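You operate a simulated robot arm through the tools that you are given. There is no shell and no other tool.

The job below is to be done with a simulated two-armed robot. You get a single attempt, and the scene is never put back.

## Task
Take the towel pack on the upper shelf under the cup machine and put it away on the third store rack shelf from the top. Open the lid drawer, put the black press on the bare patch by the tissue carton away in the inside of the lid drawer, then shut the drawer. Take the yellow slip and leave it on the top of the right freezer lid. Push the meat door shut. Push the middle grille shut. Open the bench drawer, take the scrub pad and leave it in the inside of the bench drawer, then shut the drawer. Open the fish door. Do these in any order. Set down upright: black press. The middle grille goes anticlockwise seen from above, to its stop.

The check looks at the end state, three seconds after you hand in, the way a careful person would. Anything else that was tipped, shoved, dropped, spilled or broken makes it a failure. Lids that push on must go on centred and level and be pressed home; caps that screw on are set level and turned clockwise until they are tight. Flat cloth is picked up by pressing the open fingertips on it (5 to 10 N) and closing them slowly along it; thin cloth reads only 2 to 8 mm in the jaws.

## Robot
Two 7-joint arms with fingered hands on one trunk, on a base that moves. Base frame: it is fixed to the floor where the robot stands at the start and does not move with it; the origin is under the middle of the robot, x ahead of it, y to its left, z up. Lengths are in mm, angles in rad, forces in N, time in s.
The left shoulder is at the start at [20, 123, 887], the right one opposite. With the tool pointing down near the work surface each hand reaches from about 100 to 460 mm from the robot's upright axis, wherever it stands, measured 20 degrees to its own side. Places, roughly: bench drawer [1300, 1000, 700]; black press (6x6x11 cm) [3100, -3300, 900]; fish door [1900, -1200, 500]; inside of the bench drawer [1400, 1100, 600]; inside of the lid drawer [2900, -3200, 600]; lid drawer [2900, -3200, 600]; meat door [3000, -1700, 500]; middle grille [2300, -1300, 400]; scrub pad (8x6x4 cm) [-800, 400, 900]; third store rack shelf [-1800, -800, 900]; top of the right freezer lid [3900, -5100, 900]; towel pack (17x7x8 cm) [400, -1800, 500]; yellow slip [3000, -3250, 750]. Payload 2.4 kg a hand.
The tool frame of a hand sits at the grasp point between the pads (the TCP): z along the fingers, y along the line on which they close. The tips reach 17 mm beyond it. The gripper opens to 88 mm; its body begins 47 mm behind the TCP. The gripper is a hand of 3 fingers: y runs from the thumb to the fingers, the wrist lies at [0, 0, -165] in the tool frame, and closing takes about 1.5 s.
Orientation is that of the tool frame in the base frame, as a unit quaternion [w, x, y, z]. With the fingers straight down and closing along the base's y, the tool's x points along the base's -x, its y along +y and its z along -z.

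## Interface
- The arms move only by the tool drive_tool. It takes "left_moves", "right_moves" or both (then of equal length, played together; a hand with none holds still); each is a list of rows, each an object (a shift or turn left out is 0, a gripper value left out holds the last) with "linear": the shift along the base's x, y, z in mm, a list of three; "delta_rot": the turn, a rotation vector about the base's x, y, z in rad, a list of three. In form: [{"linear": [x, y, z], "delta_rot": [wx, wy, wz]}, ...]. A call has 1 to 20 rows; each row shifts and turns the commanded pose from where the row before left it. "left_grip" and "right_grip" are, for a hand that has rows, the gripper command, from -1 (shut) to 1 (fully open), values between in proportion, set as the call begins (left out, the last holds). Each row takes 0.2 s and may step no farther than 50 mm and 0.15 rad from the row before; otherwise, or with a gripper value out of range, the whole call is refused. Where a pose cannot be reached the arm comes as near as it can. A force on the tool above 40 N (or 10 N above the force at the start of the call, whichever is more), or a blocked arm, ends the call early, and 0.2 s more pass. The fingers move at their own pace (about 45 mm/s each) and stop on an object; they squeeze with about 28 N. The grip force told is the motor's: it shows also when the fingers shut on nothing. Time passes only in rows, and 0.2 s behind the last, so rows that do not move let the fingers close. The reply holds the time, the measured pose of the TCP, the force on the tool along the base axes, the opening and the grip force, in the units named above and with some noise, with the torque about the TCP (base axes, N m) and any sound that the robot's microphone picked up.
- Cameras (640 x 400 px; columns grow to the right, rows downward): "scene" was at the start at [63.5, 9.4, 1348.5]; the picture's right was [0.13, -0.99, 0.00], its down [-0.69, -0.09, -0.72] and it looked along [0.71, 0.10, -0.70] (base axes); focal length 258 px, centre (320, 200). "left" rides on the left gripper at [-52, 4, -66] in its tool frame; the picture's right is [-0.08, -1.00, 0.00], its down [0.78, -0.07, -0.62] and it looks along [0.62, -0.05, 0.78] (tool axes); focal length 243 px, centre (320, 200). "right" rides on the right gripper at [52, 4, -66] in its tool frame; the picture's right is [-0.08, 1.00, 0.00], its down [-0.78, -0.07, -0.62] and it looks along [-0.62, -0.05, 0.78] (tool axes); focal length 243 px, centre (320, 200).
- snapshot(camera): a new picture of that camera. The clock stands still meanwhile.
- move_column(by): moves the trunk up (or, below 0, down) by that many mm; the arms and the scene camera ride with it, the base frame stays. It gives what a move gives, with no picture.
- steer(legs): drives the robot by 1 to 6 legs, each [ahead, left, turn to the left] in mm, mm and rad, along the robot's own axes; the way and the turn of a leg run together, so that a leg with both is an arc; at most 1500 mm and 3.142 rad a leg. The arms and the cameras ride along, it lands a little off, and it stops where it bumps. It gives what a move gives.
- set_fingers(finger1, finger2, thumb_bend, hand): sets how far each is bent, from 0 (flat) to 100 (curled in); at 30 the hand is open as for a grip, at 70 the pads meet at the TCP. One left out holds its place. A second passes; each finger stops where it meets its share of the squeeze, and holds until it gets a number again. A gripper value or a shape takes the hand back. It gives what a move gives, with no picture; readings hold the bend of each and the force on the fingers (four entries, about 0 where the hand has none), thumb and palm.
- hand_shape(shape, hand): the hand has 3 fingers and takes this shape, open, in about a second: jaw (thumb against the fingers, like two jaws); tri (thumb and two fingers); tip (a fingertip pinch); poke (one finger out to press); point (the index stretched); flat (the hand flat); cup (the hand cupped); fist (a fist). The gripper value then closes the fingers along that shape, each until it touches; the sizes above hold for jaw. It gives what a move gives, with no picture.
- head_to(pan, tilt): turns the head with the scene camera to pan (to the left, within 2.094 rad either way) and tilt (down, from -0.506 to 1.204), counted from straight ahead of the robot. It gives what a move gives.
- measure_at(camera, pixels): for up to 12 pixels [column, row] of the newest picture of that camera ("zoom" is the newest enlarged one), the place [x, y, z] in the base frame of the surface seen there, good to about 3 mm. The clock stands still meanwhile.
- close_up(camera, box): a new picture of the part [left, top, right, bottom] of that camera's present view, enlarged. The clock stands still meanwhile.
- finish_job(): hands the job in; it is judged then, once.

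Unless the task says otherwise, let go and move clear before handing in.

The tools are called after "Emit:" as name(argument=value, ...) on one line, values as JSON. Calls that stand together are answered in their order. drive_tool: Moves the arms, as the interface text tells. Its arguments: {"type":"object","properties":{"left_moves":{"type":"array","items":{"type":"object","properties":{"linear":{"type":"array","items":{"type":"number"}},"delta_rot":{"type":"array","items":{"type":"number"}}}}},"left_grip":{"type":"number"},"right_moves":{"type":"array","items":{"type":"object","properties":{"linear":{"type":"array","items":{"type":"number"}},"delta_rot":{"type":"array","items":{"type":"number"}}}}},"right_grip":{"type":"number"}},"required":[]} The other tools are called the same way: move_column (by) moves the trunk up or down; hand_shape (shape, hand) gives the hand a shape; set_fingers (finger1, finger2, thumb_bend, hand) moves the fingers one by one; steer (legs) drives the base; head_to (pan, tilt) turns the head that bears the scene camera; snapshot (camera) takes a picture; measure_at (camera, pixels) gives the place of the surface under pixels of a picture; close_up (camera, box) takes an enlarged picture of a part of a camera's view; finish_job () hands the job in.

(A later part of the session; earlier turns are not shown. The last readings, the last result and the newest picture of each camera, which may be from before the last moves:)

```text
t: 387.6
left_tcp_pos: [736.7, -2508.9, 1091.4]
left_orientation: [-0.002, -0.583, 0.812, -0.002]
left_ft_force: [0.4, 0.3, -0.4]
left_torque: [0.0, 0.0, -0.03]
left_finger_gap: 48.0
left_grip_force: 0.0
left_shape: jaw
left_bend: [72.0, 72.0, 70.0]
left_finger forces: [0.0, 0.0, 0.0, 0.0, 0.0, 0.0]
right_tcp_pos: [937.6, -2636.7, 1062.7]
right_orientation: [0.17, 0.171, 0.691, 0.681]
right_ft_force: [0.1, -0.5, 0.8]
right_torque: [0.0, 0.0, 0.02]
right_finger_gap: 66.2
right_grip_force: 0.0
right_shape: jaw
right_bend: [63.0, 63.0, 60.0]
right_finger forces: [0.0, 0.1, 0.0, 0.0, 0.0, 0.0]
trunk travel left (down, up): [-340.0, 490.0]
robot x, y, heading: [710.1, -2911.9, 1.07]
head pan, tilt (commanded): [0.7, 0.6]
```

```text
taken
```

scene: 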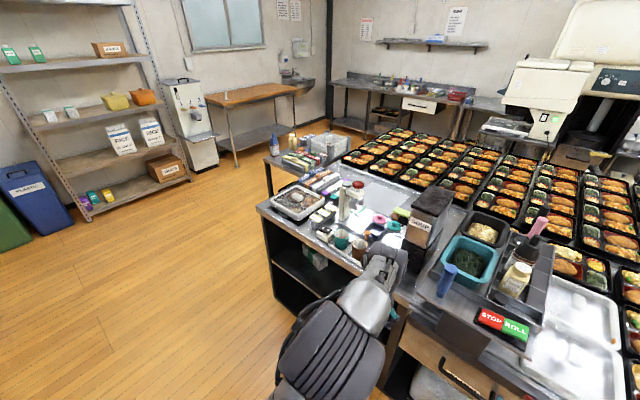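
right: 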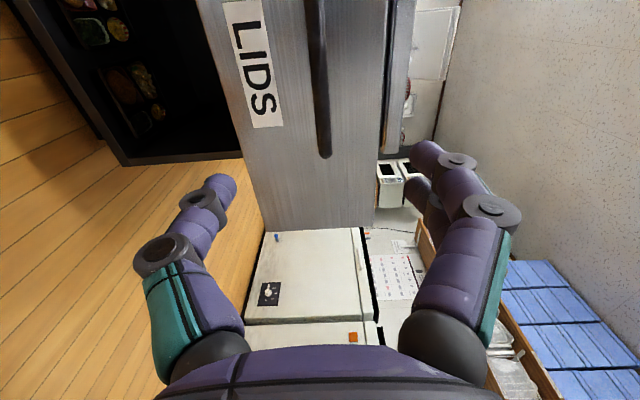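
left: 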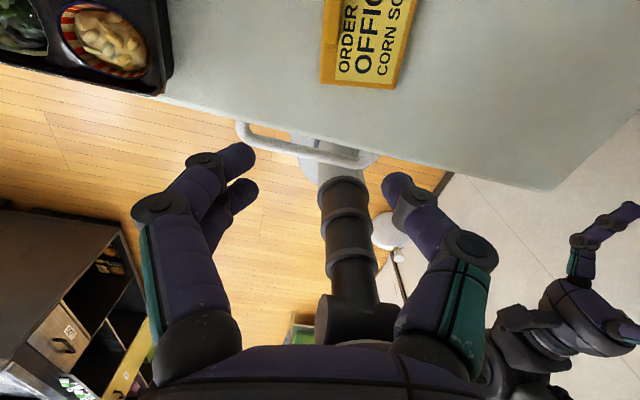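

I can see the sauce counter with an open-fronted black shelf unit beneath it at (300,270). I'll go on 650 mm west and look into its shelves.

Emit:
steer(legs=[[-30, 700, -0.015]])

Emit:
head_to(pan=0.1, tilt=0.7)

Emit:
snapshot(camera="scene")

```text
t: 391.5
left_tcp_pos: [116.1, -2193.7, 1090.2]
left_orientation: [-0.002, -0.578, 0.816, -0.002]
left_ft_force: [0.4, 0.7, 0.0]
left_torque: [-0.01, -0.01, -0.01]
left_finger_gap: 48.1
left_grip_force: 0.1
left_shape: jaw
left_bend: [72.0, 72.0, 70.0]
left_finger forces: [0.0, 0.1, 0.0, 0.0, 0.0, 0.0]
right_tcp_pos: [314.8, -2323.3, 1062.0]
right_orientation: [0.174, 0.176, 0.69, 0.68]
right_ft_force: [-0.2, 0.9, 0.4]
right_torque: [-0.03, -0.03, 0.01]
right_finger_gap: 66.1
right_grip_force: 0.1
right_shape: jaw
right_bend: [63.0, 63.0, 60.0]
right_finger forces: [0.0, 0.0, 0.0, 0.1, 0.0, 0.0]
trunk travel left (down, up): [-340.0, 490.0]
robot x, y, heading: [85.9, -2593.0, 1.049]
head pan, tilt (commanded): [0.7, 0.6]
```

```text
t: 392.5
left_tcp_pos: [115.6, -2192.7, 1092.6]
left_orientation: [-0.001, -0.578, 0.816, -0.003]
left_ft_force: [0.1, -0.1, 0.7]
left_torque: [-0.02, 0.01, -0.02]
left_finger_gap: 47.8
left_grip_force: 0.1
left_shape: jaw
left_bend: [72.0, 72.0, 70.0]
left_finger forces: [0.0, 0.0, 0.1, 0.0, 0.0, 0.0]
right_tcp_pos: [314.8, -2323.0, 1061.8]
right_orientation: [0.174, 0.175, 0.689, 0.681]
right_ft_force: [-0.1, 0.2, -0.5]
right_torque: [-0.01, -0.02, 0.03]
right_finger_gap: 65.9
right_grip_force: 0.0
right_shape: jaw
right_bend: [63.0, 63.0, 60.0]
right_finger forces: [0.0, 0.1, 0.0, 0.0, 0.1, 0.0]
trunk travel left (down, up): [-340.0, 490.0]
robot x, y, heading: [84.6, -2588.8, 1.052]
head pan, tilt (commanded): [0.099, 0.7]
```

```text
taken
```

scene: 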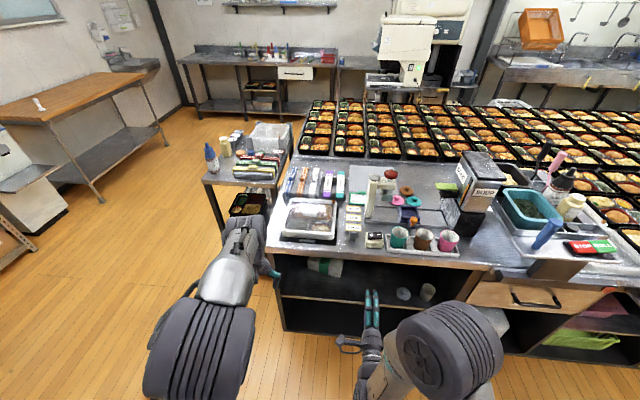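

The cup machine (white column with red knob, (380,190)) sits above an open shelf unit; a white/green pack lies at (325,267) on the upper shelf. I'll zoom in.

Emit:
close_up(camera="scene", box=[260, 235, 500, 345])

Emit:
measure_at(camera="scene", pixels=[[325, 267], [315, 266], [338, 268], [300, 256], [404, 293], [428, 292], [310, 292], [285, 300], [400, 250], [450, 265], [290, 285], [330, 285]])

```text
2.67 times, centred on (380, 290) of scene
```

zoom: 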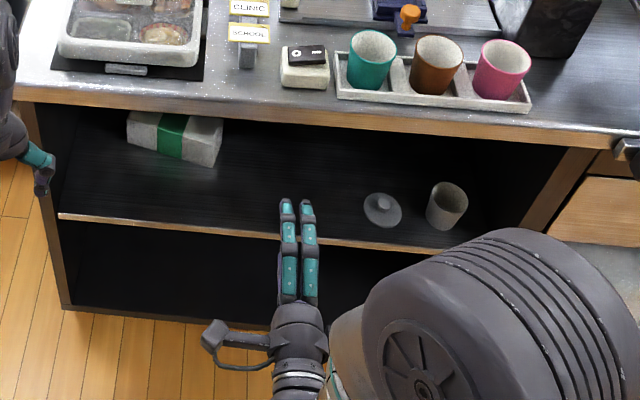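

```text
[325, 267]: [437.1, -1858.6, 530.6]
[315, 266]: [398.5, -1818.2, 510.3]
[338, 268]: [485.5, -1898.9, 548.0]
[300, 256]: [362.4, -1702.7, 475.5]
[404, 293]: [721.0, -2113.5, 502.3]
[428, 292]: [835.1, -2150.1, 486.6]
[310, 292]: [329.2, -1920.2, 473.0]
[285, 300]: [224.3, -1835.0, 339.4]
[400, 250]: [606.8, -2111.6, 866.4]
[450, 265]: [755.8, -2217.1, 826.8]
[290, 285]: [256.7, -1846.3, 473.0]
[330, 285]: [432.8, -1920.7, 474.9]
```

The towel pack (white with green band, around (437,-1859), z 475–548) lies on the upper shelf about 110 mm behind its front edge. I'll lower the trunk to look into the shelf from a flatter angle.

Emit:
move_column(by=-330)

Emit:
head_to(pan=0.15, tilt=0.6)

Emit:
snapshot(camera="scene")

Emit:
close_up(camera="scene", box=[220, 150, 400, 290])

```text
t: 395.8
left_tcp_pos: [115.5, -2193.7, 760.4]
left_orientation: [-0.002, -0.578, 0.816, -0.002]
left_ft_force: [0.3, -0.1, -0.2]
left_torque: [0.03, -0.01, 0.02]
left_finger_gap: 48.1
left_grip_force: 0.0
left_shape: jaw
left_bend: [72.0, 72.0, 70.0]
left_finger forces: [0.0, 0.1, 0.1, 0.1, 0.0, 0.1]
right_tcp_pos: [313.6, -2323.1, 732.6]
right_orientation: [0.174, 0.176, 0.691, 0.679]
right_ft_force: [-0.2, 0.1, 1.2]
right_torque: [0.01, 0.0, 0.0]
right_finger_gap: 65.9
right_grip_force: 0.1
right_shape: jaw
right_bend: [63.0, 63.0, 60.0]
right_finger forces: [0.0, 0.0, 0.0, 0.0, 0.0, 0.1]
trunk travel left (down, up): [-10.0, 820.0]
robot x, y, heading: [83.6, -2590.8, 1.052]
head pan, tilt (commanded): [0.099, 0.7]
```

```text
t: 396.4
left_tcp_pos: [115.0, -2193.7, 761.1]
left_orientation: [-0.001, -0.578, 0.816, -0.003]
left_ft_force: [0.2, -0.1, 0.2]
left_torque: [0.04, 0.0, 0.04]
left_finger_gap: 47.7
left_grip_force: 0.1
left_shape: jaw
left_bend: [72.0, 72.0, 70.0]
left_finger forces: [0.1, 0.0, 0.0, 0.0, 0.0, 0.0]
right_tcp_pos: [314.9, -2322.1, 732.6]
right_orientation: [0.175, 0.176, 0.69, 0.68]
right_ft_force: [0.6, 1.2, 0.0]
right_torque: [0.0, 0.02, -0.03]
right_finger_gap: 66.3
right_grip_force: 0.1
right_shape: jaw
right_bend: [63.0, 63.0, 60.0]
right_finger forces: [0.0, 0.0, 0.0, 0.0, 0.1, 0.1]
trunk travel left (down, up): [-10.0, 820.0]
robot x, y, heading: [85.2, -2592.4, 1.052]
head pan, tilt (commanded): [0.15, 0.6]
```

```text
taken
```

scene: 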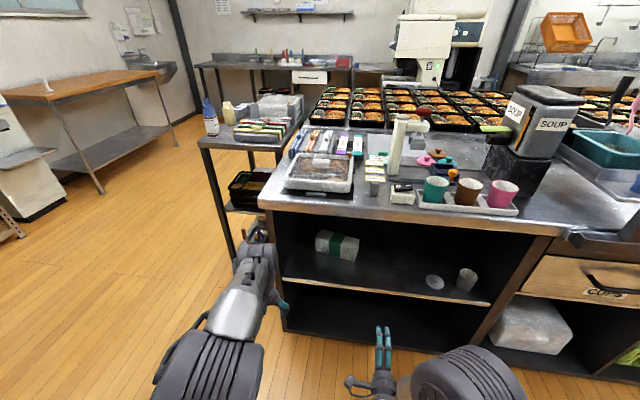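

```text
2.86 times, centred on (310, 220) of scene
```

zoom: 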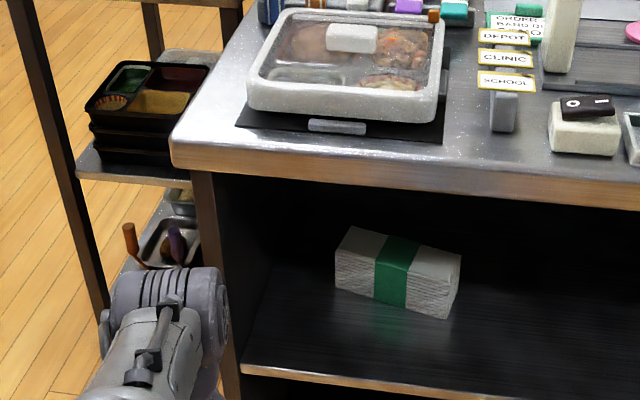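

The pack is clear now (zoom (398,270)): long side facing me. I'll measure its corners and the shelf opening.

Emit:
measure_at(camera="zoom", pixels=[[355, 232], [455, 258], [440, 280], [340, 258], [342, 280], [440, 310], [395, 275], [400, 250], [250, 365], [580, 395], [230, 190], [560, 190]])

Emit:
measure_at(camera="scene", pixels=[[265, 207], [300, 210], [400, 217], [285, 280], [350, 290], [480, 300], [280, 240], [330, 265], [434, 281], [466, 278]])

```text
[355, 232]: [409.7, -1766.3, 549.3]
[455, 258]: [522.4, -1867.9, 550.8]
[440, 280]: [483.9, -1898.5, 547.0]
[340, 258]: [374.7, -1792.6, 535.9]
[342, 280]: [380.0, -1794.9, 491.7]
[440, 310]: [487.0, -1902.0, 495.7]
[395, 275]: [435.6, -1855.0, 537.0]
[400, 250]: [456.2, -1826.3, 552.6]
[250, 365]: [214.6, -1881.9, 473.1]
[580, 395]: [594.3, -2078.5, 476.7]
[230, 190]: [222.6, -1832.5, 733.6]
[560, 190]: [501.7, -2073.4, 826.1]
```

```text
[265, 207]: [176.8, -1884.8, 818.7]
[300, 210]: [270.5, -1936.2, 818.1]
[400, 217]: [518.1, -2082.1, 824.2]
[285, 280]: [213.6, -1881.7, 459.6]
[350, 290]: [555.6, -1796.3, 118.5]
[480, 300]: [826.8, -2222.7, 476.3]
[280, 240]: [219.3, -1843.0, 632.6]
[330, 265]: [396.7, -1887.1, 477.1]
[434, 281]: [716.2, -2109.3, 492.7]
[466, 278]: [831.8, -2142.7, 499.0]
```

The pack's front face runs from (374,-1791) to (489,-1904); it is ~70 deep, 77 high, and 130 mm behind the shelf edge, with the counter only ~310 mm above. Since only a level hand fits in there, I'll first turn the pack end-on by pushing its left end, then grip it across its width. I'll roll the right hand level, close it, lower it, and tuck the left hand away.

Emit:
drive_tool(left_moves=[{"linear": [-12, -22, 20]}, {"linear": [-12, -22, 20]}, {"linear": [-12, -22, 20]}, {"linear": [-12, -22, 20]}, {"linear": [-12, -22, 20]}, {"linear": [-12, -22, 20]}, {"linear": [-10, -17, 20]}, {}, {}, {}, {}], right_moves=[{"linear": [0, 0, -19], "delta_rot": [-0.0688, -0.1254, 0]}, {"linear": [0, 0, -19], "delta_rot": [-0.0688, -0.1254, 0]}, {"linear": [0, 0, -19], "delta_rot": [-0.0688, -0.1254, 0]}, {"linear": [0, 0, -19], "delta_rot": [-0.0688, -0.1254, 0]}, {"linear": [0, 0, -19], "delta_rot": [-0.0688, -0.1254, 0]}, {"linear": [0, 0, -19], "delta_rot": [-0.0688, -0.1254, 0]}, {"linear": [0, 0, -19], "delta_rot": [-0.0688, -0.1254, 0]}, {"linear": [0, 0, -19], "delta_rot": [-0.0688, -0.1254, 0]}, {"linear": [0, 0, -19], "delta_rot": [-0.0688, -0.1254, 0]}, {"linear": [0, 0, -19], "delta_rot": [-0.0688, -0.1254, 0]}, {"linear": [0, 0, -20], "delta_rot": [-0.0688, -0.1254, 0]}], right_grip=-1)

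Emit:
snapshot(camera="scene")

```text
t: 398.8
left_tcp_pos: [42.5, -2255.4, 908.2]
left_orientation: [-0.002, -0.578, 0.816, -0.002]
left_ft_force: [0.5, 0.2, -0.1]
left_torque: [0.02, 0.02, 0.0]
left_finger_gap: 48.0
left_grip_force: 0.1
left_shape: jaw
left_bend: [72.0, 72.0, 70.0]
left_finger forces: [0.1, 0.0, 0.0, 0.1, 0.0, 0.1]
left hand out of reach, approached as far as the arm can: row 3, 4, 5, 6, 7
right_tcp_pos: [314.7, -2323.5, 523.7]
right_orientation: [0.612, -0.358, 0.61, 0.354]
right_ft_force: [-0.9, -0.4, 0.4]
right_torque: [0.0, 0.01, -0.02]
right_finger_gap: 0.0
right_grip_force: 27.7
right_shape: jaw
right_bend: [69.0, 69.0, 80.0]
right_finger forces: [0.1, 0.0, 0.0, 0.1, 0.0, 0.0]
trunk travel left (down, up): [-10.0, 820.0]
robot x, y, heading: [85.4, -2592.2, 1.054]
head pan, tilt (commanded): [0.15, 0.6]
```

```text
taken
```

scene: 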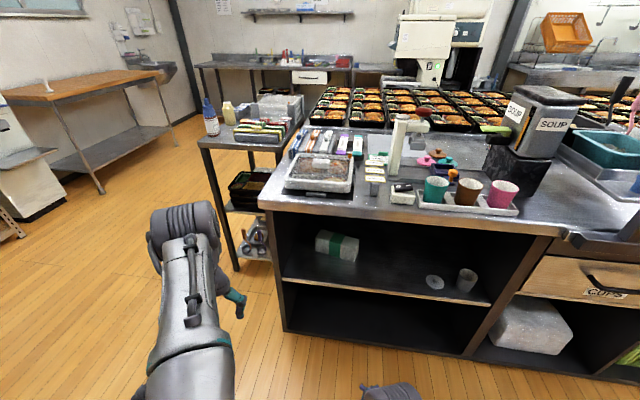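

The level right hand carries its camera underneath, which would strike the shelf; the left hand's camera would be on top instead. I'll swap roles: pitch the left hand forward and fold the right hand down and up out of the way.

Emit:
drive_tool(left_moves=[{"delta_rot": [0, 0, -0.09]}, {"delta_rot": [0, 0, -0.088]}, {"linear": [6, 10.4, -18], "delta_rot": [0.1243, -0.0706, 0]}, {"linear": [6, 10.4, -18], "delta_rot": [0.1243, -0.0706, 0]}, {"linear": [6, 10.4, -18], "delta_rot": [0.1243, -0.0706, 0]}, {"linear": [6, 10.4, -18], "delta_rot": [0.1243, -0.0706, 0]}, {"linear": [6, 10.4, -18], "delta_rot": [0.1243, -0.0706, 0]}, {"linear": [6, 10.4, -18], "delta_rot": [0.1243, -0.0706, 0]}, {"linear": [6, 10.4, -18], "delta_rot": [0.1243, -0.0706, 0]}, {"linear": [6, 10.4, -18], "delta_rot": [0.1243, -0.0706, 0]}, {"linear": [6, 10.4, -18], "delta_rot": [0.1243, -0.0706, 0]}, {"linear": [6, 10.4, -18], "delta_rot": [0.1243, -0.0706, 0]}, {"linear": [6, 10.4, -18], "delta_rot": [0.1243, -0.0706, 0]}], right_moves=[{}, {}, {"linear": [-6.4, -11.3, 32], "delta_rot": [-0.1243, 0.0706, 0]}, {"linear": [-6.4, -11.3, 32], "delta_rot": [-0.1243, 0.0706, 0]}, {"linear": [-6.4, -11.3, 32], "delta_rot": [-0.1243, 0.0706, 0]}, {"linear": [-6.4, -11.3, 32], "delta_rot": [-0.1243, 0.0706, 0]}, {"linear": [-6.4, -11.3, 32], "delta_rot": [-0.1243, 0.0706, 0]}, {"linear": [-6.4, -11.3, 32], "delta_rot": [-0.1243, 0.0706, 0]}, {"linear": [-6.4, -11.3, 32], "delta_rot": [-0.1243, 0.0706, 0]}, {"linear": [-6.4, -11.3, 32], "delta_rot": [-0.1243, 0.0706, 0]}, {"linear": [-6.4, -11.3, 32], "delta_rot": [-0.1243, 0.0706, 0]}, {"linear": [-6.4, -11.3, 32], "delta_rot": [-0.1243, 0.0706, 0]}, {"linear": [-6.4, -11.3, 32], "delta_rot": [-0.1243, 0.0706, 0]}], left_grip=-1, right_grip=0)

Emit:
snapshot(camera="scene")

Emit:
snapshot(camera="left")

```text
t: 401.6
left_tcp_pos: [95.4, -2098.2, 772.3]
left_orientation: [0.578, -0.37, 0.652, 0.322]
left_ft_force: [0.2, 0.7, -0.6]
left_torque: [0.0, 0.03, -0.01]
left_finger_gap: 0.0
left_grip_force: 28.1
left_shape: jaw
left_bend: [69.0, 69.0, 80.0]
left_finger forces: [0.0, 0.0, 0.0, 0.1, 0.0, 0.0]
left hand out of reach, approached as far as the arm can: row 3, 4, 5, 6, 12, 13
right_tcp_pos: [236.9, -2439.5, 867.6]
right_orientation: [-0.003, -0.504, 0.864, -0.002]
right_ft_force: [0.2, 0.1, 0.3]
right_torque: [-0.01, -0.02, -0.01]
right_finger_gap: 44.0
right_grip_force: 0.2
right_shape: jaw
right_bend: [73.0, 73.0, 70.0]
right_finger forces: [0.0, 0.1, 0.1, 0.0, 0.0, 0.0]
right hand out of reach, approached as far as the arm can: row 6, 7, 13
trunk travel left (down, up): [-10.0, 820.0]
robot x, y, heading: [82.3, -2590.1, 1.058]
head pan, tilt (commanded): [0.15, 0.6]
```

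```text
taken
```

scene: 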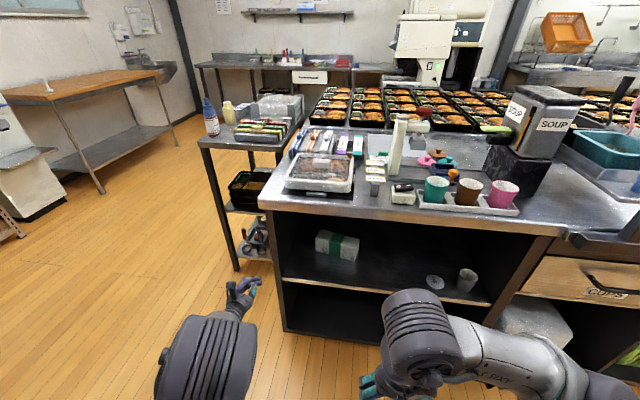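

```text
taken
```

left: 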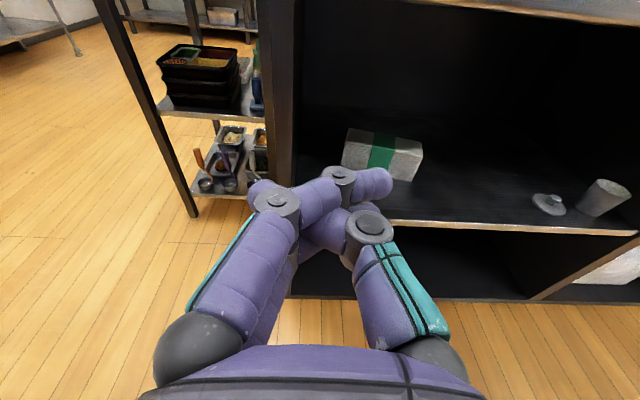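

The left hand now points forward (7° low) with its camera on top and sees the pack at (383,155). I'll bring it in to left offset ~120 mm and down to z≈525.

Emit:
drive_tool(left_moves=[{"linear": [12, -7, -31], "delta_rot": [0.0135, -0.0076, 0]}, {"linear": [12, -7, -31], "delta_rot": [0.0135, -0.0076, 0]}, {"linear": [12, -7, -31], "delta_rot": [0.0135, -0.0076, 0]}, {"linear": [12, -7, -31], "delta_rot": [0.0135, -0.0076, 0]}, {"linear": [12, -7, -31], "delta_rot": [0.0135, -0.0076, 0]}, {"linear": [12, -7, -31], "delta_rot": [0.0135, -0.0076, 0]}, {"linear": [12, -7, -31], "delta_rot": [0.0135, -0.0076, 0]}, {"linear": [12, -7, -30], "delta_rot": [0.0135, -0.0076, 0]}, {}])

```text
t: 403.6
left_tcp_pos: [129.0, -2121.4, 657.4]
left_orientation: [0.601, -0.357, 0.634, 0.33]
left_ft_force: [0.4, 0.4, -0.3]
left_torque: [-0.01, 0.0, 0.0]
left_finger_gap: 0.1
left_grip_force: 27.8
left_shape: jaw
left_bend: [69.0, 69.0, 80.0]
left_finger forces: [0.0, 0.0, 0.0, 0.1, 0.0, 0.1]
left hand out of reach, approached as far as the arm can: row 1, 2, 3, 4, 5
right_tcp_pos: [236.3, -2439.0, 866.7]
right_orientation: [-0.001, -0.504, 0.864, 0.0]
right_ft_force: [-0.1, -0.1, -0.1]
right_torque: [-0.02, 0.0, 0.0]
right_finger_gap: 44.2
right_grip_force: 0.0
right_shape: jaw
right_bend: [73.0, 73.0, 70.0]
right_finger forces: [0.0, 0.0, 0.0, 0.0, 0.1, 0.0]
trunk travel left (down, up): [-10.0, 820.0]
robot x, y, heading: [81.9, -2592.0, 1.053]
head pan, tilt (commanded): [0.15, 0.6]
```

The arm is moving along its limit. I'll bring the hand further inwards, a bit back, and down.

Emit:
drive_tool(left_moves=[{"linear": [7, -12, -22]}, {"linear": [7, -12, -22]}, {"linear": [7, -12, -22]}, {"linear": [7, -12, -22]}, {"linear": [7, -12, -22]}, {"linear": [7, -12, -22]}, {}])

```text
t: 405.2
left_tcp_pos: [171.7, -2195.7, 524.7]
left_orientation: [0.602, -0.356, 0.635, 0.328]
left_ft_force: [-0.7, -0.1, 0.5]
left_torque: [0.01, 0.0, 0.02]
left_finger_gap: 0.0
left_grip_force: 28.1
left_shape: jaw
left_bend: [69.0, 69.0, 80.0]
left_finger forces: [0.0, 0.0, 0.0, 0.1, 0.0, 0.0]
right_tcp_pos: [236.0, -2438.1, 867.7]
right_orientation: [-0.001, -0.504, 0.864, -0.001]
right_ft_force: [0.2, -0.5, 0.5]
right_torque: [0.05, 0.04, -0.01]
right_finger_gap: 44.3
right_grip_force: 0.0
right_shape: jaw
right_bend: [73.0, 73.0, 70.0]
right_finger forces: [0.0, 0.0, 0.0, 0.0, 0.0, 0.1]
trunk travel left (down, up): [-10.0, 820.0]
robot x, y, heading: [81.9, -2590.4, 1.055]
head pan, tilt (commanded): [0.15, 0.6]
```

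The left hand is set (forward 387, left 117, z 525, nearly level). I'll drive ahead so its closed fingertips enter the shelf just short of the pack's left end.

Emit:
steer(legs=[[250, 0, 0]])

Emit:
snapshot(camera="left")

Emit:
snapshot(camera="scene")

```text
t: 407.1
left_tcp_pos: [297.9, -1975.2, 524.3]
left_orientation: [0.602, -0.357, 0.634, 0.33]
left_ft_force: [-1.3, 0.4, -0.4]
left_torque: [0.01, 0.03, -0.02]
left_finger_gap: 0.2
left_grip_force: 28.0
left_shape: jaw
left_bend: [69.0, 69.0, 80.0]
left_finger forces: [0.1, 0.0, 0.1, 0.0, 0.1, 0.0]
right_tcp_pos: [362.9, -2218.5, 866.3]
right_orientation: [-0.001, -0.504, 0.864, 0.001]
right_ft_force: [-0.7, -0.6, 0.1]
right_torque: [-0.01, 0.02, 0.0]
right_finger_gap: 43.9
right_grip_force: 0.1
right_shape: jaw
right_bend: [73.0, 73.0, 70.0]
right_finger forces: [0.1, 0.0, 0.0, 0.1, 0.1, 0.1]
trunk travel left (down, up): [-10.0, 820.0]
robot x, y, heading: [207.2, -2366.8, 1.053]
head pan, tilt (commanded): [0.15, 0.6]
```

```text
taken
```

left: 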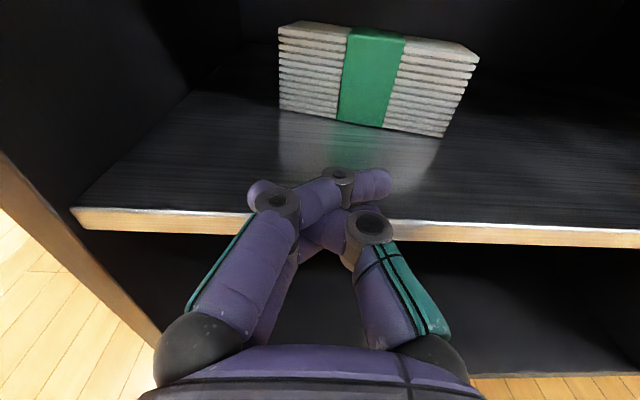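

```text
taken
```

scene: 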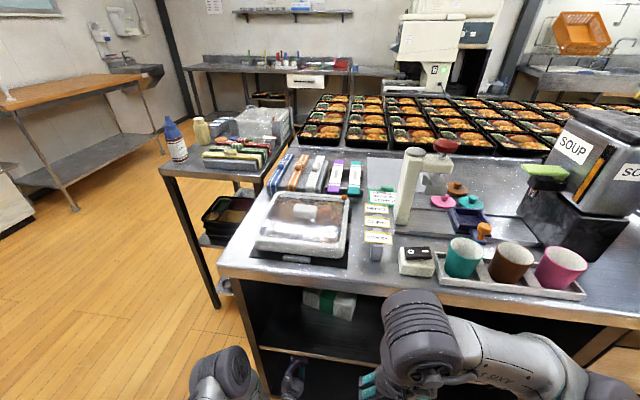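

The left camera shows the pack squarely ahead, (280–478, 25–135). I'll measure it precisely from here.

Emit:
measure_at(camera="left", pixels=[[283, 40], [283, 70], [283, 102], [340, 50], [400, 60], [470, 75], [455, 110], [442, 132], [300, 25], [460, 45], [380, 35], [120, 200]])

```text
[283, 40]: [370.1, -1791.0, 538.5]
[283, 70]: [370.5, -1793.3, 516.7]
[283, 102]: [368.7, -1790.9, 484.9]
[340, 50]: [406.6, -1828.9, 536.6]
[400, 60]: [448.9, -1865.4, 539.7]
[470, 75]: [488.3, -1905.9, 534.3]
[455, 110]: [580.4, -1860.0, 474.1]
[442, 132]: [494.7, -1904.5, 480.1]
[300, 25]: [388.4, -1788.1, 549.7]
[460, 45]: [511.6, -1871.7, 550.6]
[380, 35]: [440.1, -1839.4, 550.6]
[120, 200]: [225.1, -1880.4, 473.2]
```

The pack is 167 mm long with its front face from (u 1215, v -1366) to (1377, -1406). I'll drive 150 mm further so the tip is ~20 mm short of its left end.

Emit:
steer(legs=[[148, 0, 0]])

Emit:
snapshot(camera="left")

```text
t: 408.5
left_tcp_pos: [364.5, -1853.9, 524.5]
left_orientation: [0.599, -0.359, 0.635, 0.33]
left_ft_force: [0.0, -0.4, -0.1]
left_torque: [0.01, 0.03, 0.01]
left_finger_gap: 0.1
left_grip_force: 27.8
left_shape: jaw
left_bend: [69.0, 69.0, 80.0]
left_finger forces: [0.0, 0.1, 0.1, 0.0, 0.1, 0.0]
right_tcp_pos: [432.6, -2096.4, 867.8]
right_orientation: [-0.001, -0.506, 0.862, 0.001]
right_ft_force: [1.1, 0.3, 0.6]
right_torque: [0.03, -0.01, -0.02]
right_finger_gap: 44.0
right_grip_force: 0.0
right_shape: jaw
right_bend: [73.0, 73.0, 70.0]
right_finger forces: [0.0, 0.0, 0.0, 0.1, 0.1, 0.1]
trunk travel left (down, up): [-10.0, 820.0]
robot x, y, heading: [279.8, -2248.2, 1.056]
head pan, tilt (commanded): [0.15, 0.6]
stopped in leg 1: the robot was blocked; the commanded pose is now the measured one
```

```text
taken
```

left: 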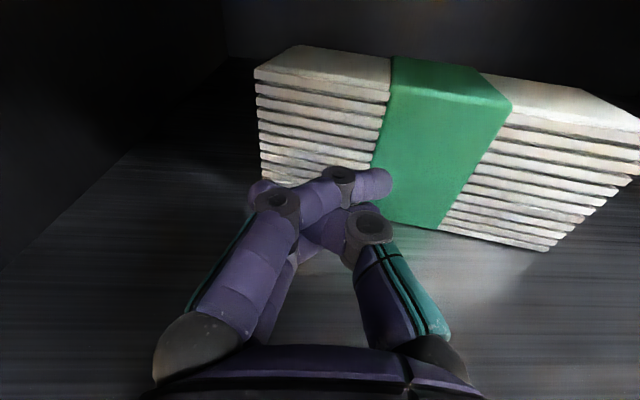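

The base was blocked 11 mm early at v≈-1807. I'll check the scene for what touched.

Emit:
head_to(pan=0.3, tilt=1.0)

Emit:
snapshot(camera="scene")

```text
t: 409.4
left_tcp_pos: [365.3, -1855.0, 524.1]
left_orientation: [0.599, -0.359, 0.635, 0.33]
left_ft_force: [-1.0, 0.2, 0.2]
left_torque: [0.02, 0.01, 0.0]
left_finger_gap: 0.0
left_grip_force: 28.2
left_shape: jaw
left_bend: [69.0, 69.0, 80.0]
left_finger forces: [0.0, 0.1, 0.1, 0.0, 0.0, 0.0]
right_tcp_pos: [432.3, -2096.6, 867.8]
right_orientation: [-0.001, -0.507, 0.862, 0.002]
right_ft_force: [0.3, 0.2, 0.1]
right_torque: [0.0, -0.01, 0.02]
right_finger_gap: 43.9
right_grip_force: 0.1
right_shape: jaw
right_bend: [73.0, 73.0, 70.0]
right_finger forces: [0.1, 0.1, 0.1, 0.0, 0.0, 0.1]
trunk travel left (down, up): [-10.0, 820.0]
robot x, y, heading: [281.2, -2244.8, 1.061]
head pan, tilt (commanded): [0.3, 1.0]
```

```text
taken
```

scene: 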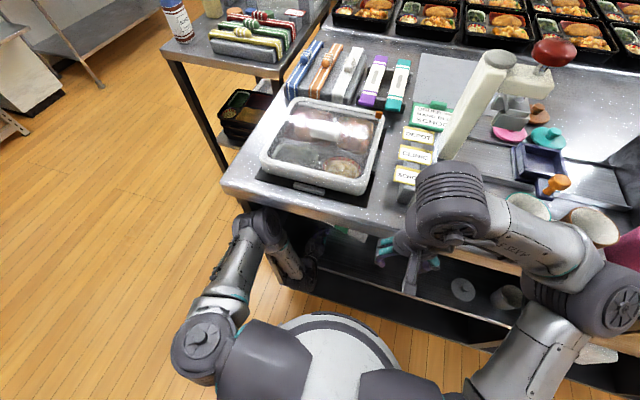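

The left forearm passes close under the counter's corner near (258,222). I'll measure there and at the base front to see which is touching.

Emit:
measure_at(camera="scene", pixels=[[262, 215], [255, 225], [245, 240], [280, 222], [230, 200], [290, 215], [350, 232], [450, 185], [420, 215], [510, 245], [300, 290], [330, 305]])

Emit:
close_up(camera="scene", box=[180, 150, 420, 330])

```text
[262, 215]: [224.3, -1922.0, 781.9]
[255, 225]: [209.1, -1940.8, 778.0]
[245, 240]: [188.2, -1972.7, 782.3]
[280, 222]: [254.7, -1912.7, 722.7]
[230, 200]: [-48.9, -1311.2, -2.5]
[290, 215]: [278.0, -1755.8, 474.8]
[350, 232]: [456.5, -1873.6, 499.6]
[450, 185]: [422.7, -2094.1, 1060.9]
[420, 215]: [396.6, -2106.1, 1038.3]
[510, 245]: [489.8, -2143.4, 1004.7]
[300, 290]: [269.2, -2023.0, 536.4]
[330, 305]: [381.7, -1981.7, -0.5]
```

```text
2.22 times, centred on (300, 240) of scene
```

zoom: 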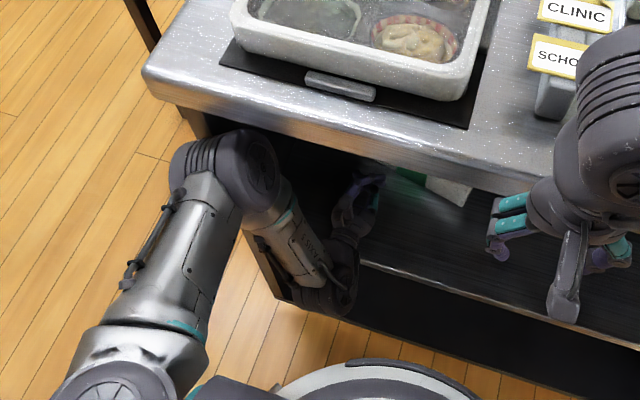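

The left elbow (z≈780) had met the counter edge, so the arm must work more stretched. I'll back the base 60 mm and extend the arm forward instead, up to the pack's left end.

Emit:
steer(legs=[[-60, 0, 0]])

Emit:
drive_tool(left_moves=[{"linear": [9, 15.6, 0]}, {"linear": [9, 15.6, 0]}, {"linear": [9, 15.6, 0]}, {"linear": [9, 15.6, 0]}, {"linear": [7, 12, 0]}, {}])

Emit:
snapshot(camera="left")

Emit:
snapshot(camera="scene")

```text
t: 410.4
left_tcp_pos: [336.2, -1905.9, 521.2]
left_orientation: [0.598, -0.36, 0.636, 0.329]
left_ft_force: [-0.2, 0.2, -0.3]
left_torque: [0.02, 0.01, -0.03]
left_finger_gap: 0.2
left_grip_force: 28.0
left_shape: jaw
left_bend: [69.0, 69.0, 80.0]
left_finger forces: [0.1, 0.1, 0.1, 0.0, 0.1, 0.0]
right_tcp_pos: [401.8, -2148.8, 866.3]
right_orientation: [-0.002, -0.506, 0.862, 0.001]
right_ft_force: [-0.6, 0.4, 0.6]
right_torque: [0.04, 0.0, 0.0]
right_finger_gap: 44.1
right_grip_force: 0.1
right_shape: jaw
right_bend: [73.0, 73.0, 70.0]
right_finger forces: [0.1, 0.0, 0.1, 0.0, 0.0, 0.0]
trunk travel left (down, up): [-10.0, 820.0]
robot x, y, heading: [250.2, -2300.3, 1.066]
head pan, tilt (commanded): [0.3, 1.0]
```

```text
t: 411.8
left_tcp_pos: [376.8, -1830.6, 521.9]
left_orientation: [0.598, -0.36, 0.636, 0.329]
left_ft_force: [1.4, -0.7, 0.4]
left_torque: [0.01, 0.03, 0.03]
left_finger_gap: 0.0
left_grip_force: 28.1
left_shape: jaw
left_bend: [69.0, 69.0, 80.0]
left_finger forces: [0.0, 0.1, 0.1, 0.0, 0.0, 0.1]
right_tcp_pos: [402.3, -2146.4, 867.3]
right_orientation: [-0.002, -0.506, 0.863, 0.0]
right_ft_force: [0.3, -1.2, 0.2]
right_torque: [0.04, -0.01, -0.01]
right_finger_gap: 44.3
right_grip_force: 0.1
right_shape: jaw
right_bend: [73.0, 73.0, 70.0]
right_finger forces: [0.1, 0.0, 0.0, 0.0, 0.1, 0.1]
trunk travel left (down, up): [-10.0, 820.0]
robot x, y, heading: [249.2, -2299.1, 1.06]
head pan, tilt (commanded): [0.3, 1.0]
```

```text
taken
```

left: 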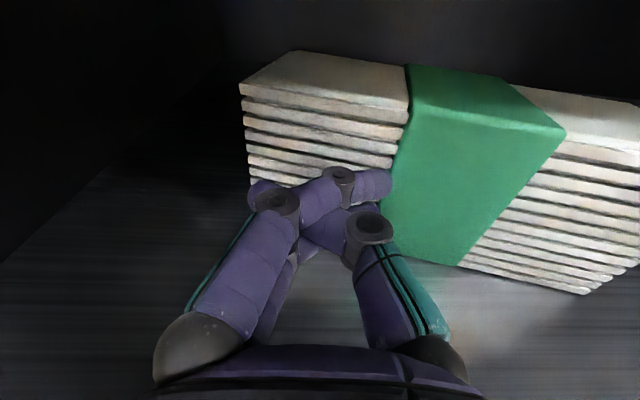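

```text
taken
```

scene: 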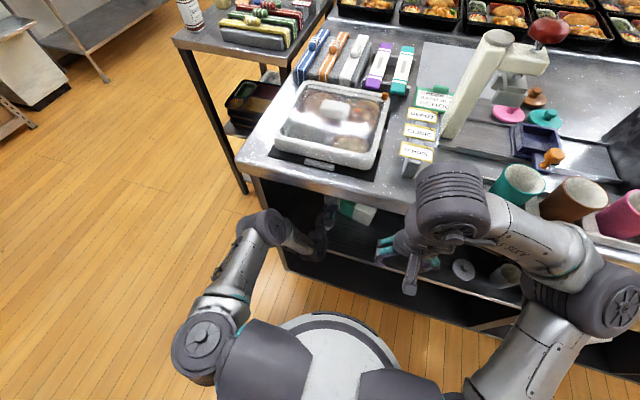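

The fingertips are ~7 mm from the pack's face near its left end, and the elbow is now clear. I'll push along an arc to swing the pack end-on.

Emit:
drive_tool(left_moves=[{"linear": [9.9, 15.1, 0]}, {"linear": [11.6, 14.1, 0]}, {"linear": [14.2, 12.6, 0]}, {"linear": [13.2, 10.9, 0]}, {"linear": [15.7, 7.1, 0]}, {}])

Emit:
snapshot(camera="left")

```text
t: 413.2
left_tcp_pos: [442.2, -1773.8, 521.2]
left_orientation: [0.597, -0.361, 0.637, 0.328]
left_ft_force: [0.3, -0.4, 0.0]
left_torque: [-0.02, 0.03, -0.04]
left_finger_gap: 0.0
left_grip_force: 28.1
left_shape: jaw
left_bend: [69.0, 69.0, 80.0]
left_finger forces: [0.0, 0.0, 0.0, 0.1, 0.1, 0.0]
right_tcp_pos: [402.9, -2147.8, 866.4]
right_orientation: [-0.002, -0.507, 0.862, -0.001]
right_ft_force: [-0.1, 0.1, 0.2]
right_torque: [-0.03, -0.01, 0.06]
right_finger_gap: 44.0
right_grip_force: 0.0
right_shape: jaw
right_bend: [73.0, 73.0, 70.0]
right_finger forces: [0.0, 0.0, 0.1, 0.0, 0.0, 0.0]
trunk travel left (down, up): [-10.0, 820.0]
robot x, y, heading: [249.6, -2298.9, 1.06]
head pan, tilt (commanded): [0.3, 1.0]
```

```text
taken
```

left: 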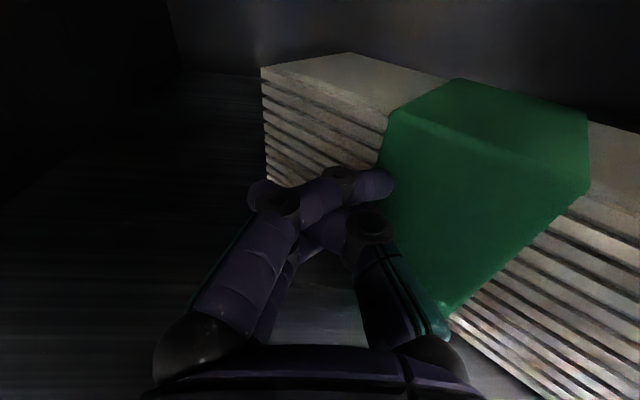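

The pack is turning clockwise as wanted. I'll measure its current pose.

Emit:
measure_at(camera="left", pixels=[[268, 80], [268, 140], [330, 110], [430, 150], [400, 200], [560, 250], [620, 260], [350, 60], [500, 95], [620, 150], [540, 320]])

```text
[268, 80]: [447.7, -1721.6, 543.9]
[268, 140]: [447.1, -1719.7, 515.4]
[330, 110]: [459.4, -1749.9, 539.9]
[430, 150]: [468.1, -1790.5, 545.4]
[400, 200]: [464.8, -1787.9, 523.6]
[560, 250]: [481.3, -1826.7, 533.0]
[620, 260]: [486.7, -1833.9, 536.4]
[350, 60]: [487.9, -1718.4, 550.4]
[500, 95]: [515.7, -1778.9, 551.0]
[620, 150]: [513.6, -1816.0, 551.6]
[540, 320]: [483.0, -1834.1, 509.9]
```

The pack has turned 27° (its long axis now at uv 139°). I'd like more, so I'll step back, move the tip nearer its left end, and test how far the arm can push.

Emit:
drive_tool(left_moves=[{"linear": [-6, -10.4, 4]}, {"linear": [-11, 6.5, 4]}, {"linear": [5, 8.7, 4]}, {"linear": [9, 15.6, 0]}, {"linear": [8, 13.9, 0]}, {}])

Emit:
snapshot(camera="left")

```text
t: 414.6
left_tcp_pos: [438.2, -1751.0, 546.4]
left_orientation: [0.598, -0.36, 0.636, 0.329]
left_ft_force: [0.1, -0.3, 0.5]
left_torque: [-0.02, -0.01, 0.03]
left_finger_gap: 0.4
left_grip_force: 27.7
left_shape: jaw
left_bend: [69.0, 69.0, 80.0]
left_finger forces: [0.0, 0.1, 0.0, 0.0, 0.0, 0.0]
left hand out of reach, approached as far as the arm can: row 4, 5
right_tcp_pos: [402.4, -2148.3, 865.6]
right_orientation: [-0.002, -0.506, 0.862, -0.001]
right_ft_force: [0.5, 0.6, 0.0]
right_torque: [-0.01, 0.02, 0.02]
right_finger_gap: 44.1
right_grip_force: 0.0
right_shape: jaw
right_bend: [73.0, 73.0, 70.0]
right_finger forces: [0.0, 0.0, 0.1, 0.1, 0.1, 0.0]
trunk travel left (down, up): [-10.0, 820.0]
robot x, y, heading: [248.6, -2298.5, 1.055]
head pan, tilt (commanded): [0.3, 1.0]
```

```text
taken
```

left: 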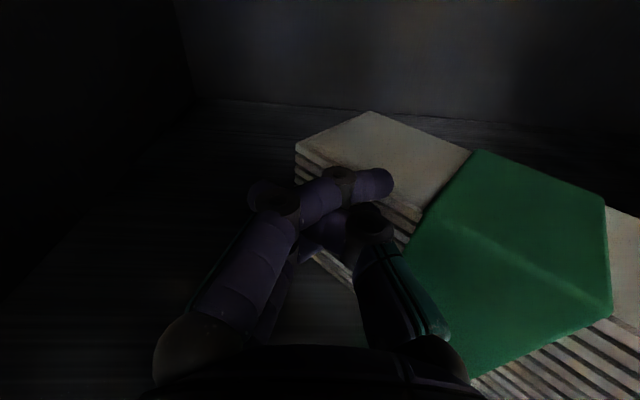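

That is the arm's limit (tip v≈-1280). I'll measure the pack's pose again.

Emit:
measure_at(camera="left", pixels=[[298, 160], [370, 115], [330, 140], [470, 155], [600, 205], [430, 300], [560, 350], [620, 250], [500, 200], [460, 370], [590, 310]])

```text
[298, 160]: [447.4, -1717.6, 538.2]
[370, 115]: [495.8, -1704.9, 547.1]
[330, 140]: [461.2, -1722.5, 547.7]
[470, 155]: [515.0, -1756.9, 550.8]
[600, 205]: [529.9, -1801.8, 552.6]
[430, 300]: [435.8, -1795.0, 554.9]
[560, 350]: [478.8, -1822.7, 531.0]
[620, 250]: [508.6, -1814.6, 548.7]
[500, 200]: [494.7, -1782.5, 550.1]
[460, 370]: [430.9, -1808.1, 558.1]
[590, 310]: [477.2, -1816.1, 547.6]
```

The pack's axis is now ~137°. I'll sweep the tip eastwards along its face to swing the left end further round.

Emit:
drive_tool(left_moves=[{"linear": [-2, -3.5, -10]}, {"linear": [-2, -3.5, -10]}, {"linear": [10.4, -6, 0]}, {"linear": [10.4, -6, 0]}, {"linear": [10.4, -6, 0]}, {"linear": [10.4, -6, 0]}, {}])

Emit:
snapshot(camera="left")

```text
t: 416.2
left_tcp_pos: [470.9, -1788.3, 537.4]
left_orientation: [0.598, -0.361, 0.635, 0.33]
left_ft_force: [-0.7, 0.2, 0.5]
left_torque: [-0.01, 0.0, 0.03]
left_finger_gap: 0.2
left_grip_force: 27.7
left_shape: jaw
left_bend: [69.0, 69.0, 80.0]
left_finger forces: [0.5, 0.0, 0.0, 0.0, 0.0, 0.0]
left hand out of reach, approached as far as the arm can: row 2, 4, 5
right_tcp_pos: [401.5, -2147.3, 866.6]
right_orientation: [-0.002, -0.506, 0.862, 0.0]
right_ft_force: [0.9, 0.2, 0.3]
right_torque: [-0.04, 0.03, -0.02]
right_finger_gap: 44.1
right_grip_force: 0.0
right_shape: jaw
right_bend: [73.0, 73.0, 70.0]
right_finger forces: [0.0, 0.0, 0.0, 0.1, 0.0, 0.0]
trunk travel left (down, up): [-10.0, 820.0]
robot x, y, heading: [247.2, -2296.9, 1.059]
head pan, tilt (commanded): [0.3, 1.0]
```

```text
taken
```

left: 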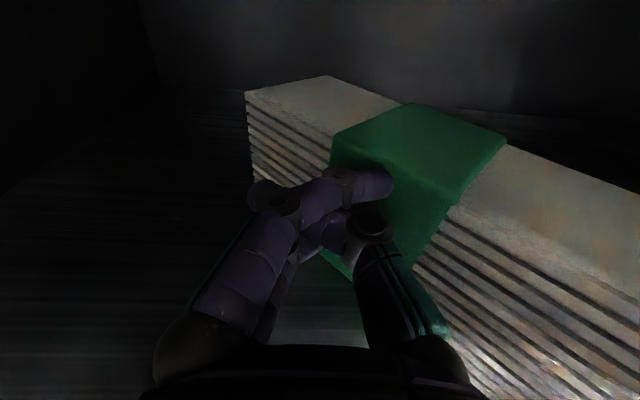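

The contact has slid to the green band at the middle. Measuring the pack again.

Emit:
measure_at(camera="left", pixels=[[250, 100], [250, 160], [325, 80], [400, 105], [505, 140], [440, 215], [520, 280], [620, 330], [600, 190], [420, 150]])

```text
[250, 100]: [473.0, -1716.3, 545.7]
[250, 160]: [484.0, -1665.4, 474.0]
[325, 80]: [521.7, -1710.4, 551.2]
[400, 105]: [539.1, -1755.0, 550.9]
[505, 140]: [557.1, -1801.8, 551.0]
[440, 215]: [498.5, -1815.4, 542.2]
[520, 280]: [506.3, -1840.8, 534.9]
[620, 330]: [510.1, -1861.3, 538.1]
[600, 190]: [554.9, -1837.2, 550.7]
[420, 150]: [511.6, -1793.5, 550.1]
```

The axis is ~134° now. A westward push on the pack's far (south-east) end will turn it more efficiently. I'll back out 150 mm, strafe right 183 mm, and re-enter east of it.

Emit:
steer(legs=[[-150, 0, 0], [0, -185, -0.012], [120, 0, 0]])

Emit:
snapshot(camera="left")

Emit:
snapshot(camera="scene")

```text
t: 419.5
left_tcp_pos: [622.2, -1907.7, 537.5]
left_orientation: [0.599, -0.358, 0.636, 0.328]
left_ft_force: [0.5, 0.4, -0.5]
left_torque: [0.01, 0.0, 0.0]
left_finger_gap: 0.0
left_grip_force: 27.8
left_shape: jaw
left_bend: [69.0, 69.0, 80.0]
left_finger forces: [0.1, 0.1, 0.0, 0.1, 0.1, 0.1]
right_tcp_pos: [549.7, -2267.6, 867.8]
right_orientation: [-0.002, -0.503, 0.864, 0.0]
right_ft_force: [0.3, -1.0, -1.3]
right_torque: [0.01, 0.01, -0.02]
right_finger_gap: 44.0
right_grip_force: 0.1
right_shape: jaw
right_bend: [73.0, 73.0, 70.0]
right_finger forces: [0.0, 0.1, 0.0, 0.1, 0.0, 0.1]
trunk travel left (down, up): [-10.0, 820.0]
robot x, y, heading: [396.9, -2416.8, 1.053]
head pan, tilt (commanded): [0.3, 1.0]
```

```text
taken
```

left: 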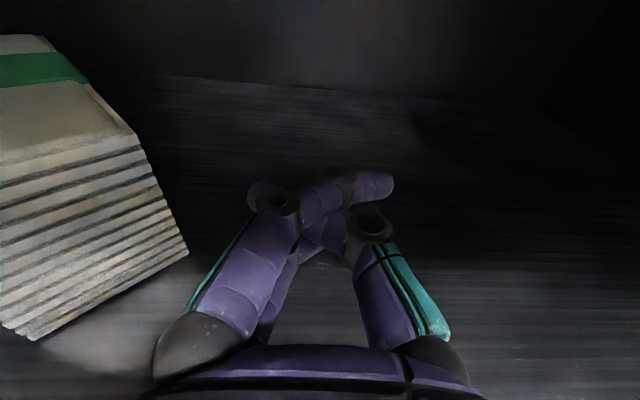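

```text
taken
```

scene: 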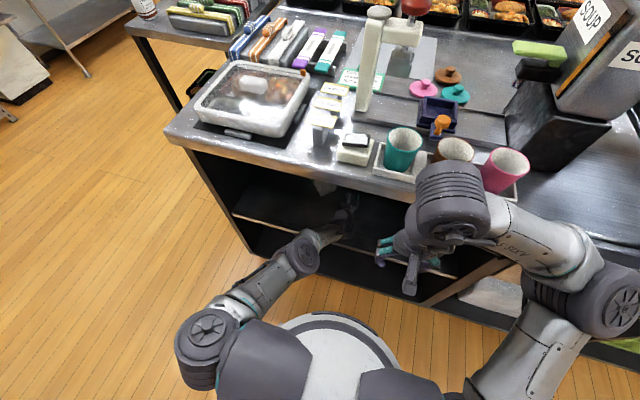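

The hand now lies east of the pack's end face, seen at the left of the camera view. I'll measure that end before sweeping west.

Emit:
measure_at(camera="left", pixels=[[130, 140], [180, 250], [100, 160], [20, 190], [10, 320], [60, 100], [100, 250], [88, 80]])

```text
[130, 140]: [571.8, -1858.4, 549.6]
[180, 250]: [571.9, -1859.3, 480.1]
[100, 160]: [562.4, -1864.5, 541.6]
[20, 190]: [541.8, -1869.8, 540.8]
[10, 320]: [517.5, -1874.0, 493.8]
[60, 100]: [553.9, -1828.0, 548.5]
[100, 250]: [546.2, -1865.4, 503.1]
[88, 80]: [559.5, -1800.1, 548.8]
```

The end's near corner is at (u 1425, v -1323). I'll advance 18 mm so the fingers cover it, then sweep left in steps.

Emit:
steer(legs=[[18, 0, 0]])

Emit:
steer(legs=[[0, 75, 0]])

Emit:
snapshot(camera="left")

```text
t: 420.3
left_tcp_pos: [630.3, -1892.5, 537.6]
left_orientation: [0.599, -0.358, 0.637, 0.327]
left_ft_force: [-0.1, -0.5, -0.2]
left_torque: [-0.03, -0.05, -0.06]
left_finger_gap: 0.0
left_grip_force: 28.1
left_shape: jaw
left_bend: [69.0, 69.0, 80.0]
left_finger forces: [0.0, 0.0, 0.0, 0.0, 0.0, 0.1]
right_tcp_pos: [557.2, -2251.1, 867.8]
right_orientation: [-0.001, -0.503, 0.864, -0.001]
right_ft_force: [-0.8, 0.3, 1.3]
right_torque: [0.0, -0.03, 0.02]
right_finger_gap: 44.0
right_grip_force: 0.0
right_shape: jaw
right_bend: [73.0, 73.0, 70.0]
right_finger forces: [0.0, 0.1, 0.1, 0.0, 0.0, 0.1]
trunk travel left (down, up): [-10.0, 820.0]
robot x, y, heading: [404.3, -2404.5, 1.054]
head pan, tilt (commanded): [0.3, 1.0]
```

```text
t: 421.3
left_tcp_pos: [566.3, -1855.3, 538.0]
left_orientation: [0.599, -0.358, 0.637, 0.327]
left_ft_force: [-0.3, -0.7, -0.2]
left_torque: [0.0, 0.0, 0.01]
left_finger_gap: 0.2
left_grip_force: 28.3
left_shape: jaw
left_bend: [69.0, 69.0, 80.0]
left_finger forces: [0.0, 0.0, 0.0, 0.0, 0.0, 0.0]
right_tcp_pos: [493.4, -2212.9, 867.5]
right_orientation: [-0.001, -0.503, 0.864, 0.0]
right_ft_force: [-0.7, 0.0, 0.2]
right_torque: [0.01, 0.0, 0.0]
right_finger_gap: 44.0
right_grip_force: 0.1
right_shape: jaw
right_bend: [73.0, 73.0, 70.0]
right_finger forces: [0.0, 0.0, 0.0, 0.0, 0.1, 0.0]
trunk travel left (down, up): [-10.0, 820.0]
robot x, y, heading: [342.5, -2365.3, 1.048]
head pan, tilt (commanded): [0.3, 1.0]
```

```text
taken
```

left: 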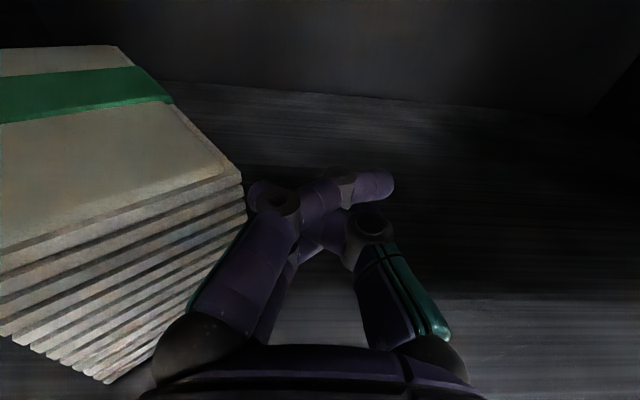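

The pack has turned a lot – its green band now runs nearly across the view. I'll measure its orientation.

Emit:
measure_at(camera="left", pixels=[[118, 50], [240, 175], [170, 95], [10, 75], [10, 120], [100, 200], [20, 330], [110, 375], [235, 220], [180, 130]])

```text
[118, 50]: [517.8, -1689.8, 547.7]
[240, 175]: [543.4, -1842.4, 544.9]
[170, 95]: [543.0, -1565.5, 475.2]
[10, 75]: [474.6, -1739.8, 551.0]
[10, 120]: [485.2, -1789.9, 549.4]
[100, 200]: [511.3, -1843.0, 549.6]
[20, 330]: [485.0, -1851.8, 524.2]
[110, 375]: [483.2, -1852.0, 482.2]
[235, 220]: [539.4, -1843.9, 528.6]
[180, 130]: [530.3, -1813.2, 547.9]
```

The end corner moved to (u 1392, v -1324) and the axis to ~129°. I'll keep sweeping west 60 mm.

Emit:
steer(legs=[[0, 60, 0]])

Emit:
snapshot(camera="left")

Emit:
measure_at(camera="left", pixels=[[118, 50], [235, 180], [170, 110], [10, 75], [20, 330], [110, 360], [60, 200]])

```text
t: 422.3
left_tcp_pos: [514.3, -1824.5, 537.1]
left_orientation: [0.598, -0.359, 0.637, 0.328]
left_ft_force: [-0.2, -1.0, -0.4]
left_torque: [0.01, -0.04, 0.01]
left_finger_gap: 0.0
left_grip_force: 28.1
left_shape: jaw
left_bend: [69.0, 69.0, 80.0]
left_finger forces: [0.0, 0.0, 0.0, 0.0, 0.0, 0.1]
right_tcp_pos: [441.8, -2184.8, 868.1]
right_orientation: [-0.001, -0.502, 0.865, 0.0]
right_ft_force: [-0.1, 0.0, 0.4]
right_torque: [0.0, -0.01, -0.03]
right_finger_gap: 44.0
right_grip_force: 0.1
right_shape: jaw
right_bend: [73.0, 73.0, 70.0]
right_finger forces: [0.0, 0.0, 0.1, 0.0, 0.1, 0.0]
trunk travel left (down, up): [-10.0, 820.0]
robot x, y, heading: [287.1, -2334.2, 1.053]
head pan, tilt (commanded): [0.3, 1.0]
```

```text
taken
```

left: 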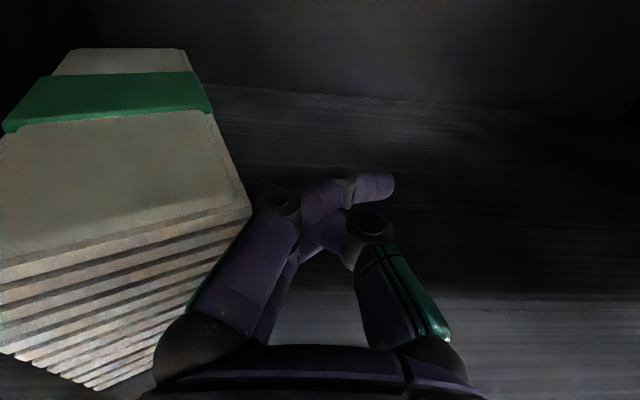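

```text
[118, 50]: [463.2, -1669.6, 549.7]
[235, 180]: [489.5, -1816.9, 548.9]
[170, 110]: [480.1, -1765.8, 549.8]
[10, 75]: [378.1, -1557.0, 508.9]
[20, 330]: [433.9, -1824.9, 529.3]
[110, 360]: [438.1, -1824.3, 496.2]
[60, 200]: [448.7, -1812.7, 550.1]
```

I'll take better points along the pack's east edge and end face.

Emit:
measure_at(camera="left", pixels=[[180, 54], [190, 72], [208, 108], [222, 140], [244, 200], [246, 210], [75, 55], [15, 125], [10, 260], [95, 385], [150, 235]])

```text
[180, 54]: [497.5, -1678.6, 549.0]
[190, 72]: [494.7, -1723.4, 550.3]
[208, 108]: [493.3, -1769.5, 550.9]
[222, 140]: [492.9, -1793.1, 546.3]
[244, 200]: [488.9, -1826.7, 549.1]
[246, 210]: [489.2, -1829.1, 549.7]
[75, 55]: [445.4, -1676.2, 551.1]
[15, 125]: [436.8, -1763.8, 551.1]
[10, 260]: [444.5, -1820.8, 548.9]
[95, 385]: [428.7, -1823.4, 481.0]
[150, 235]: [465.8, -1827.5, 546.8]
```

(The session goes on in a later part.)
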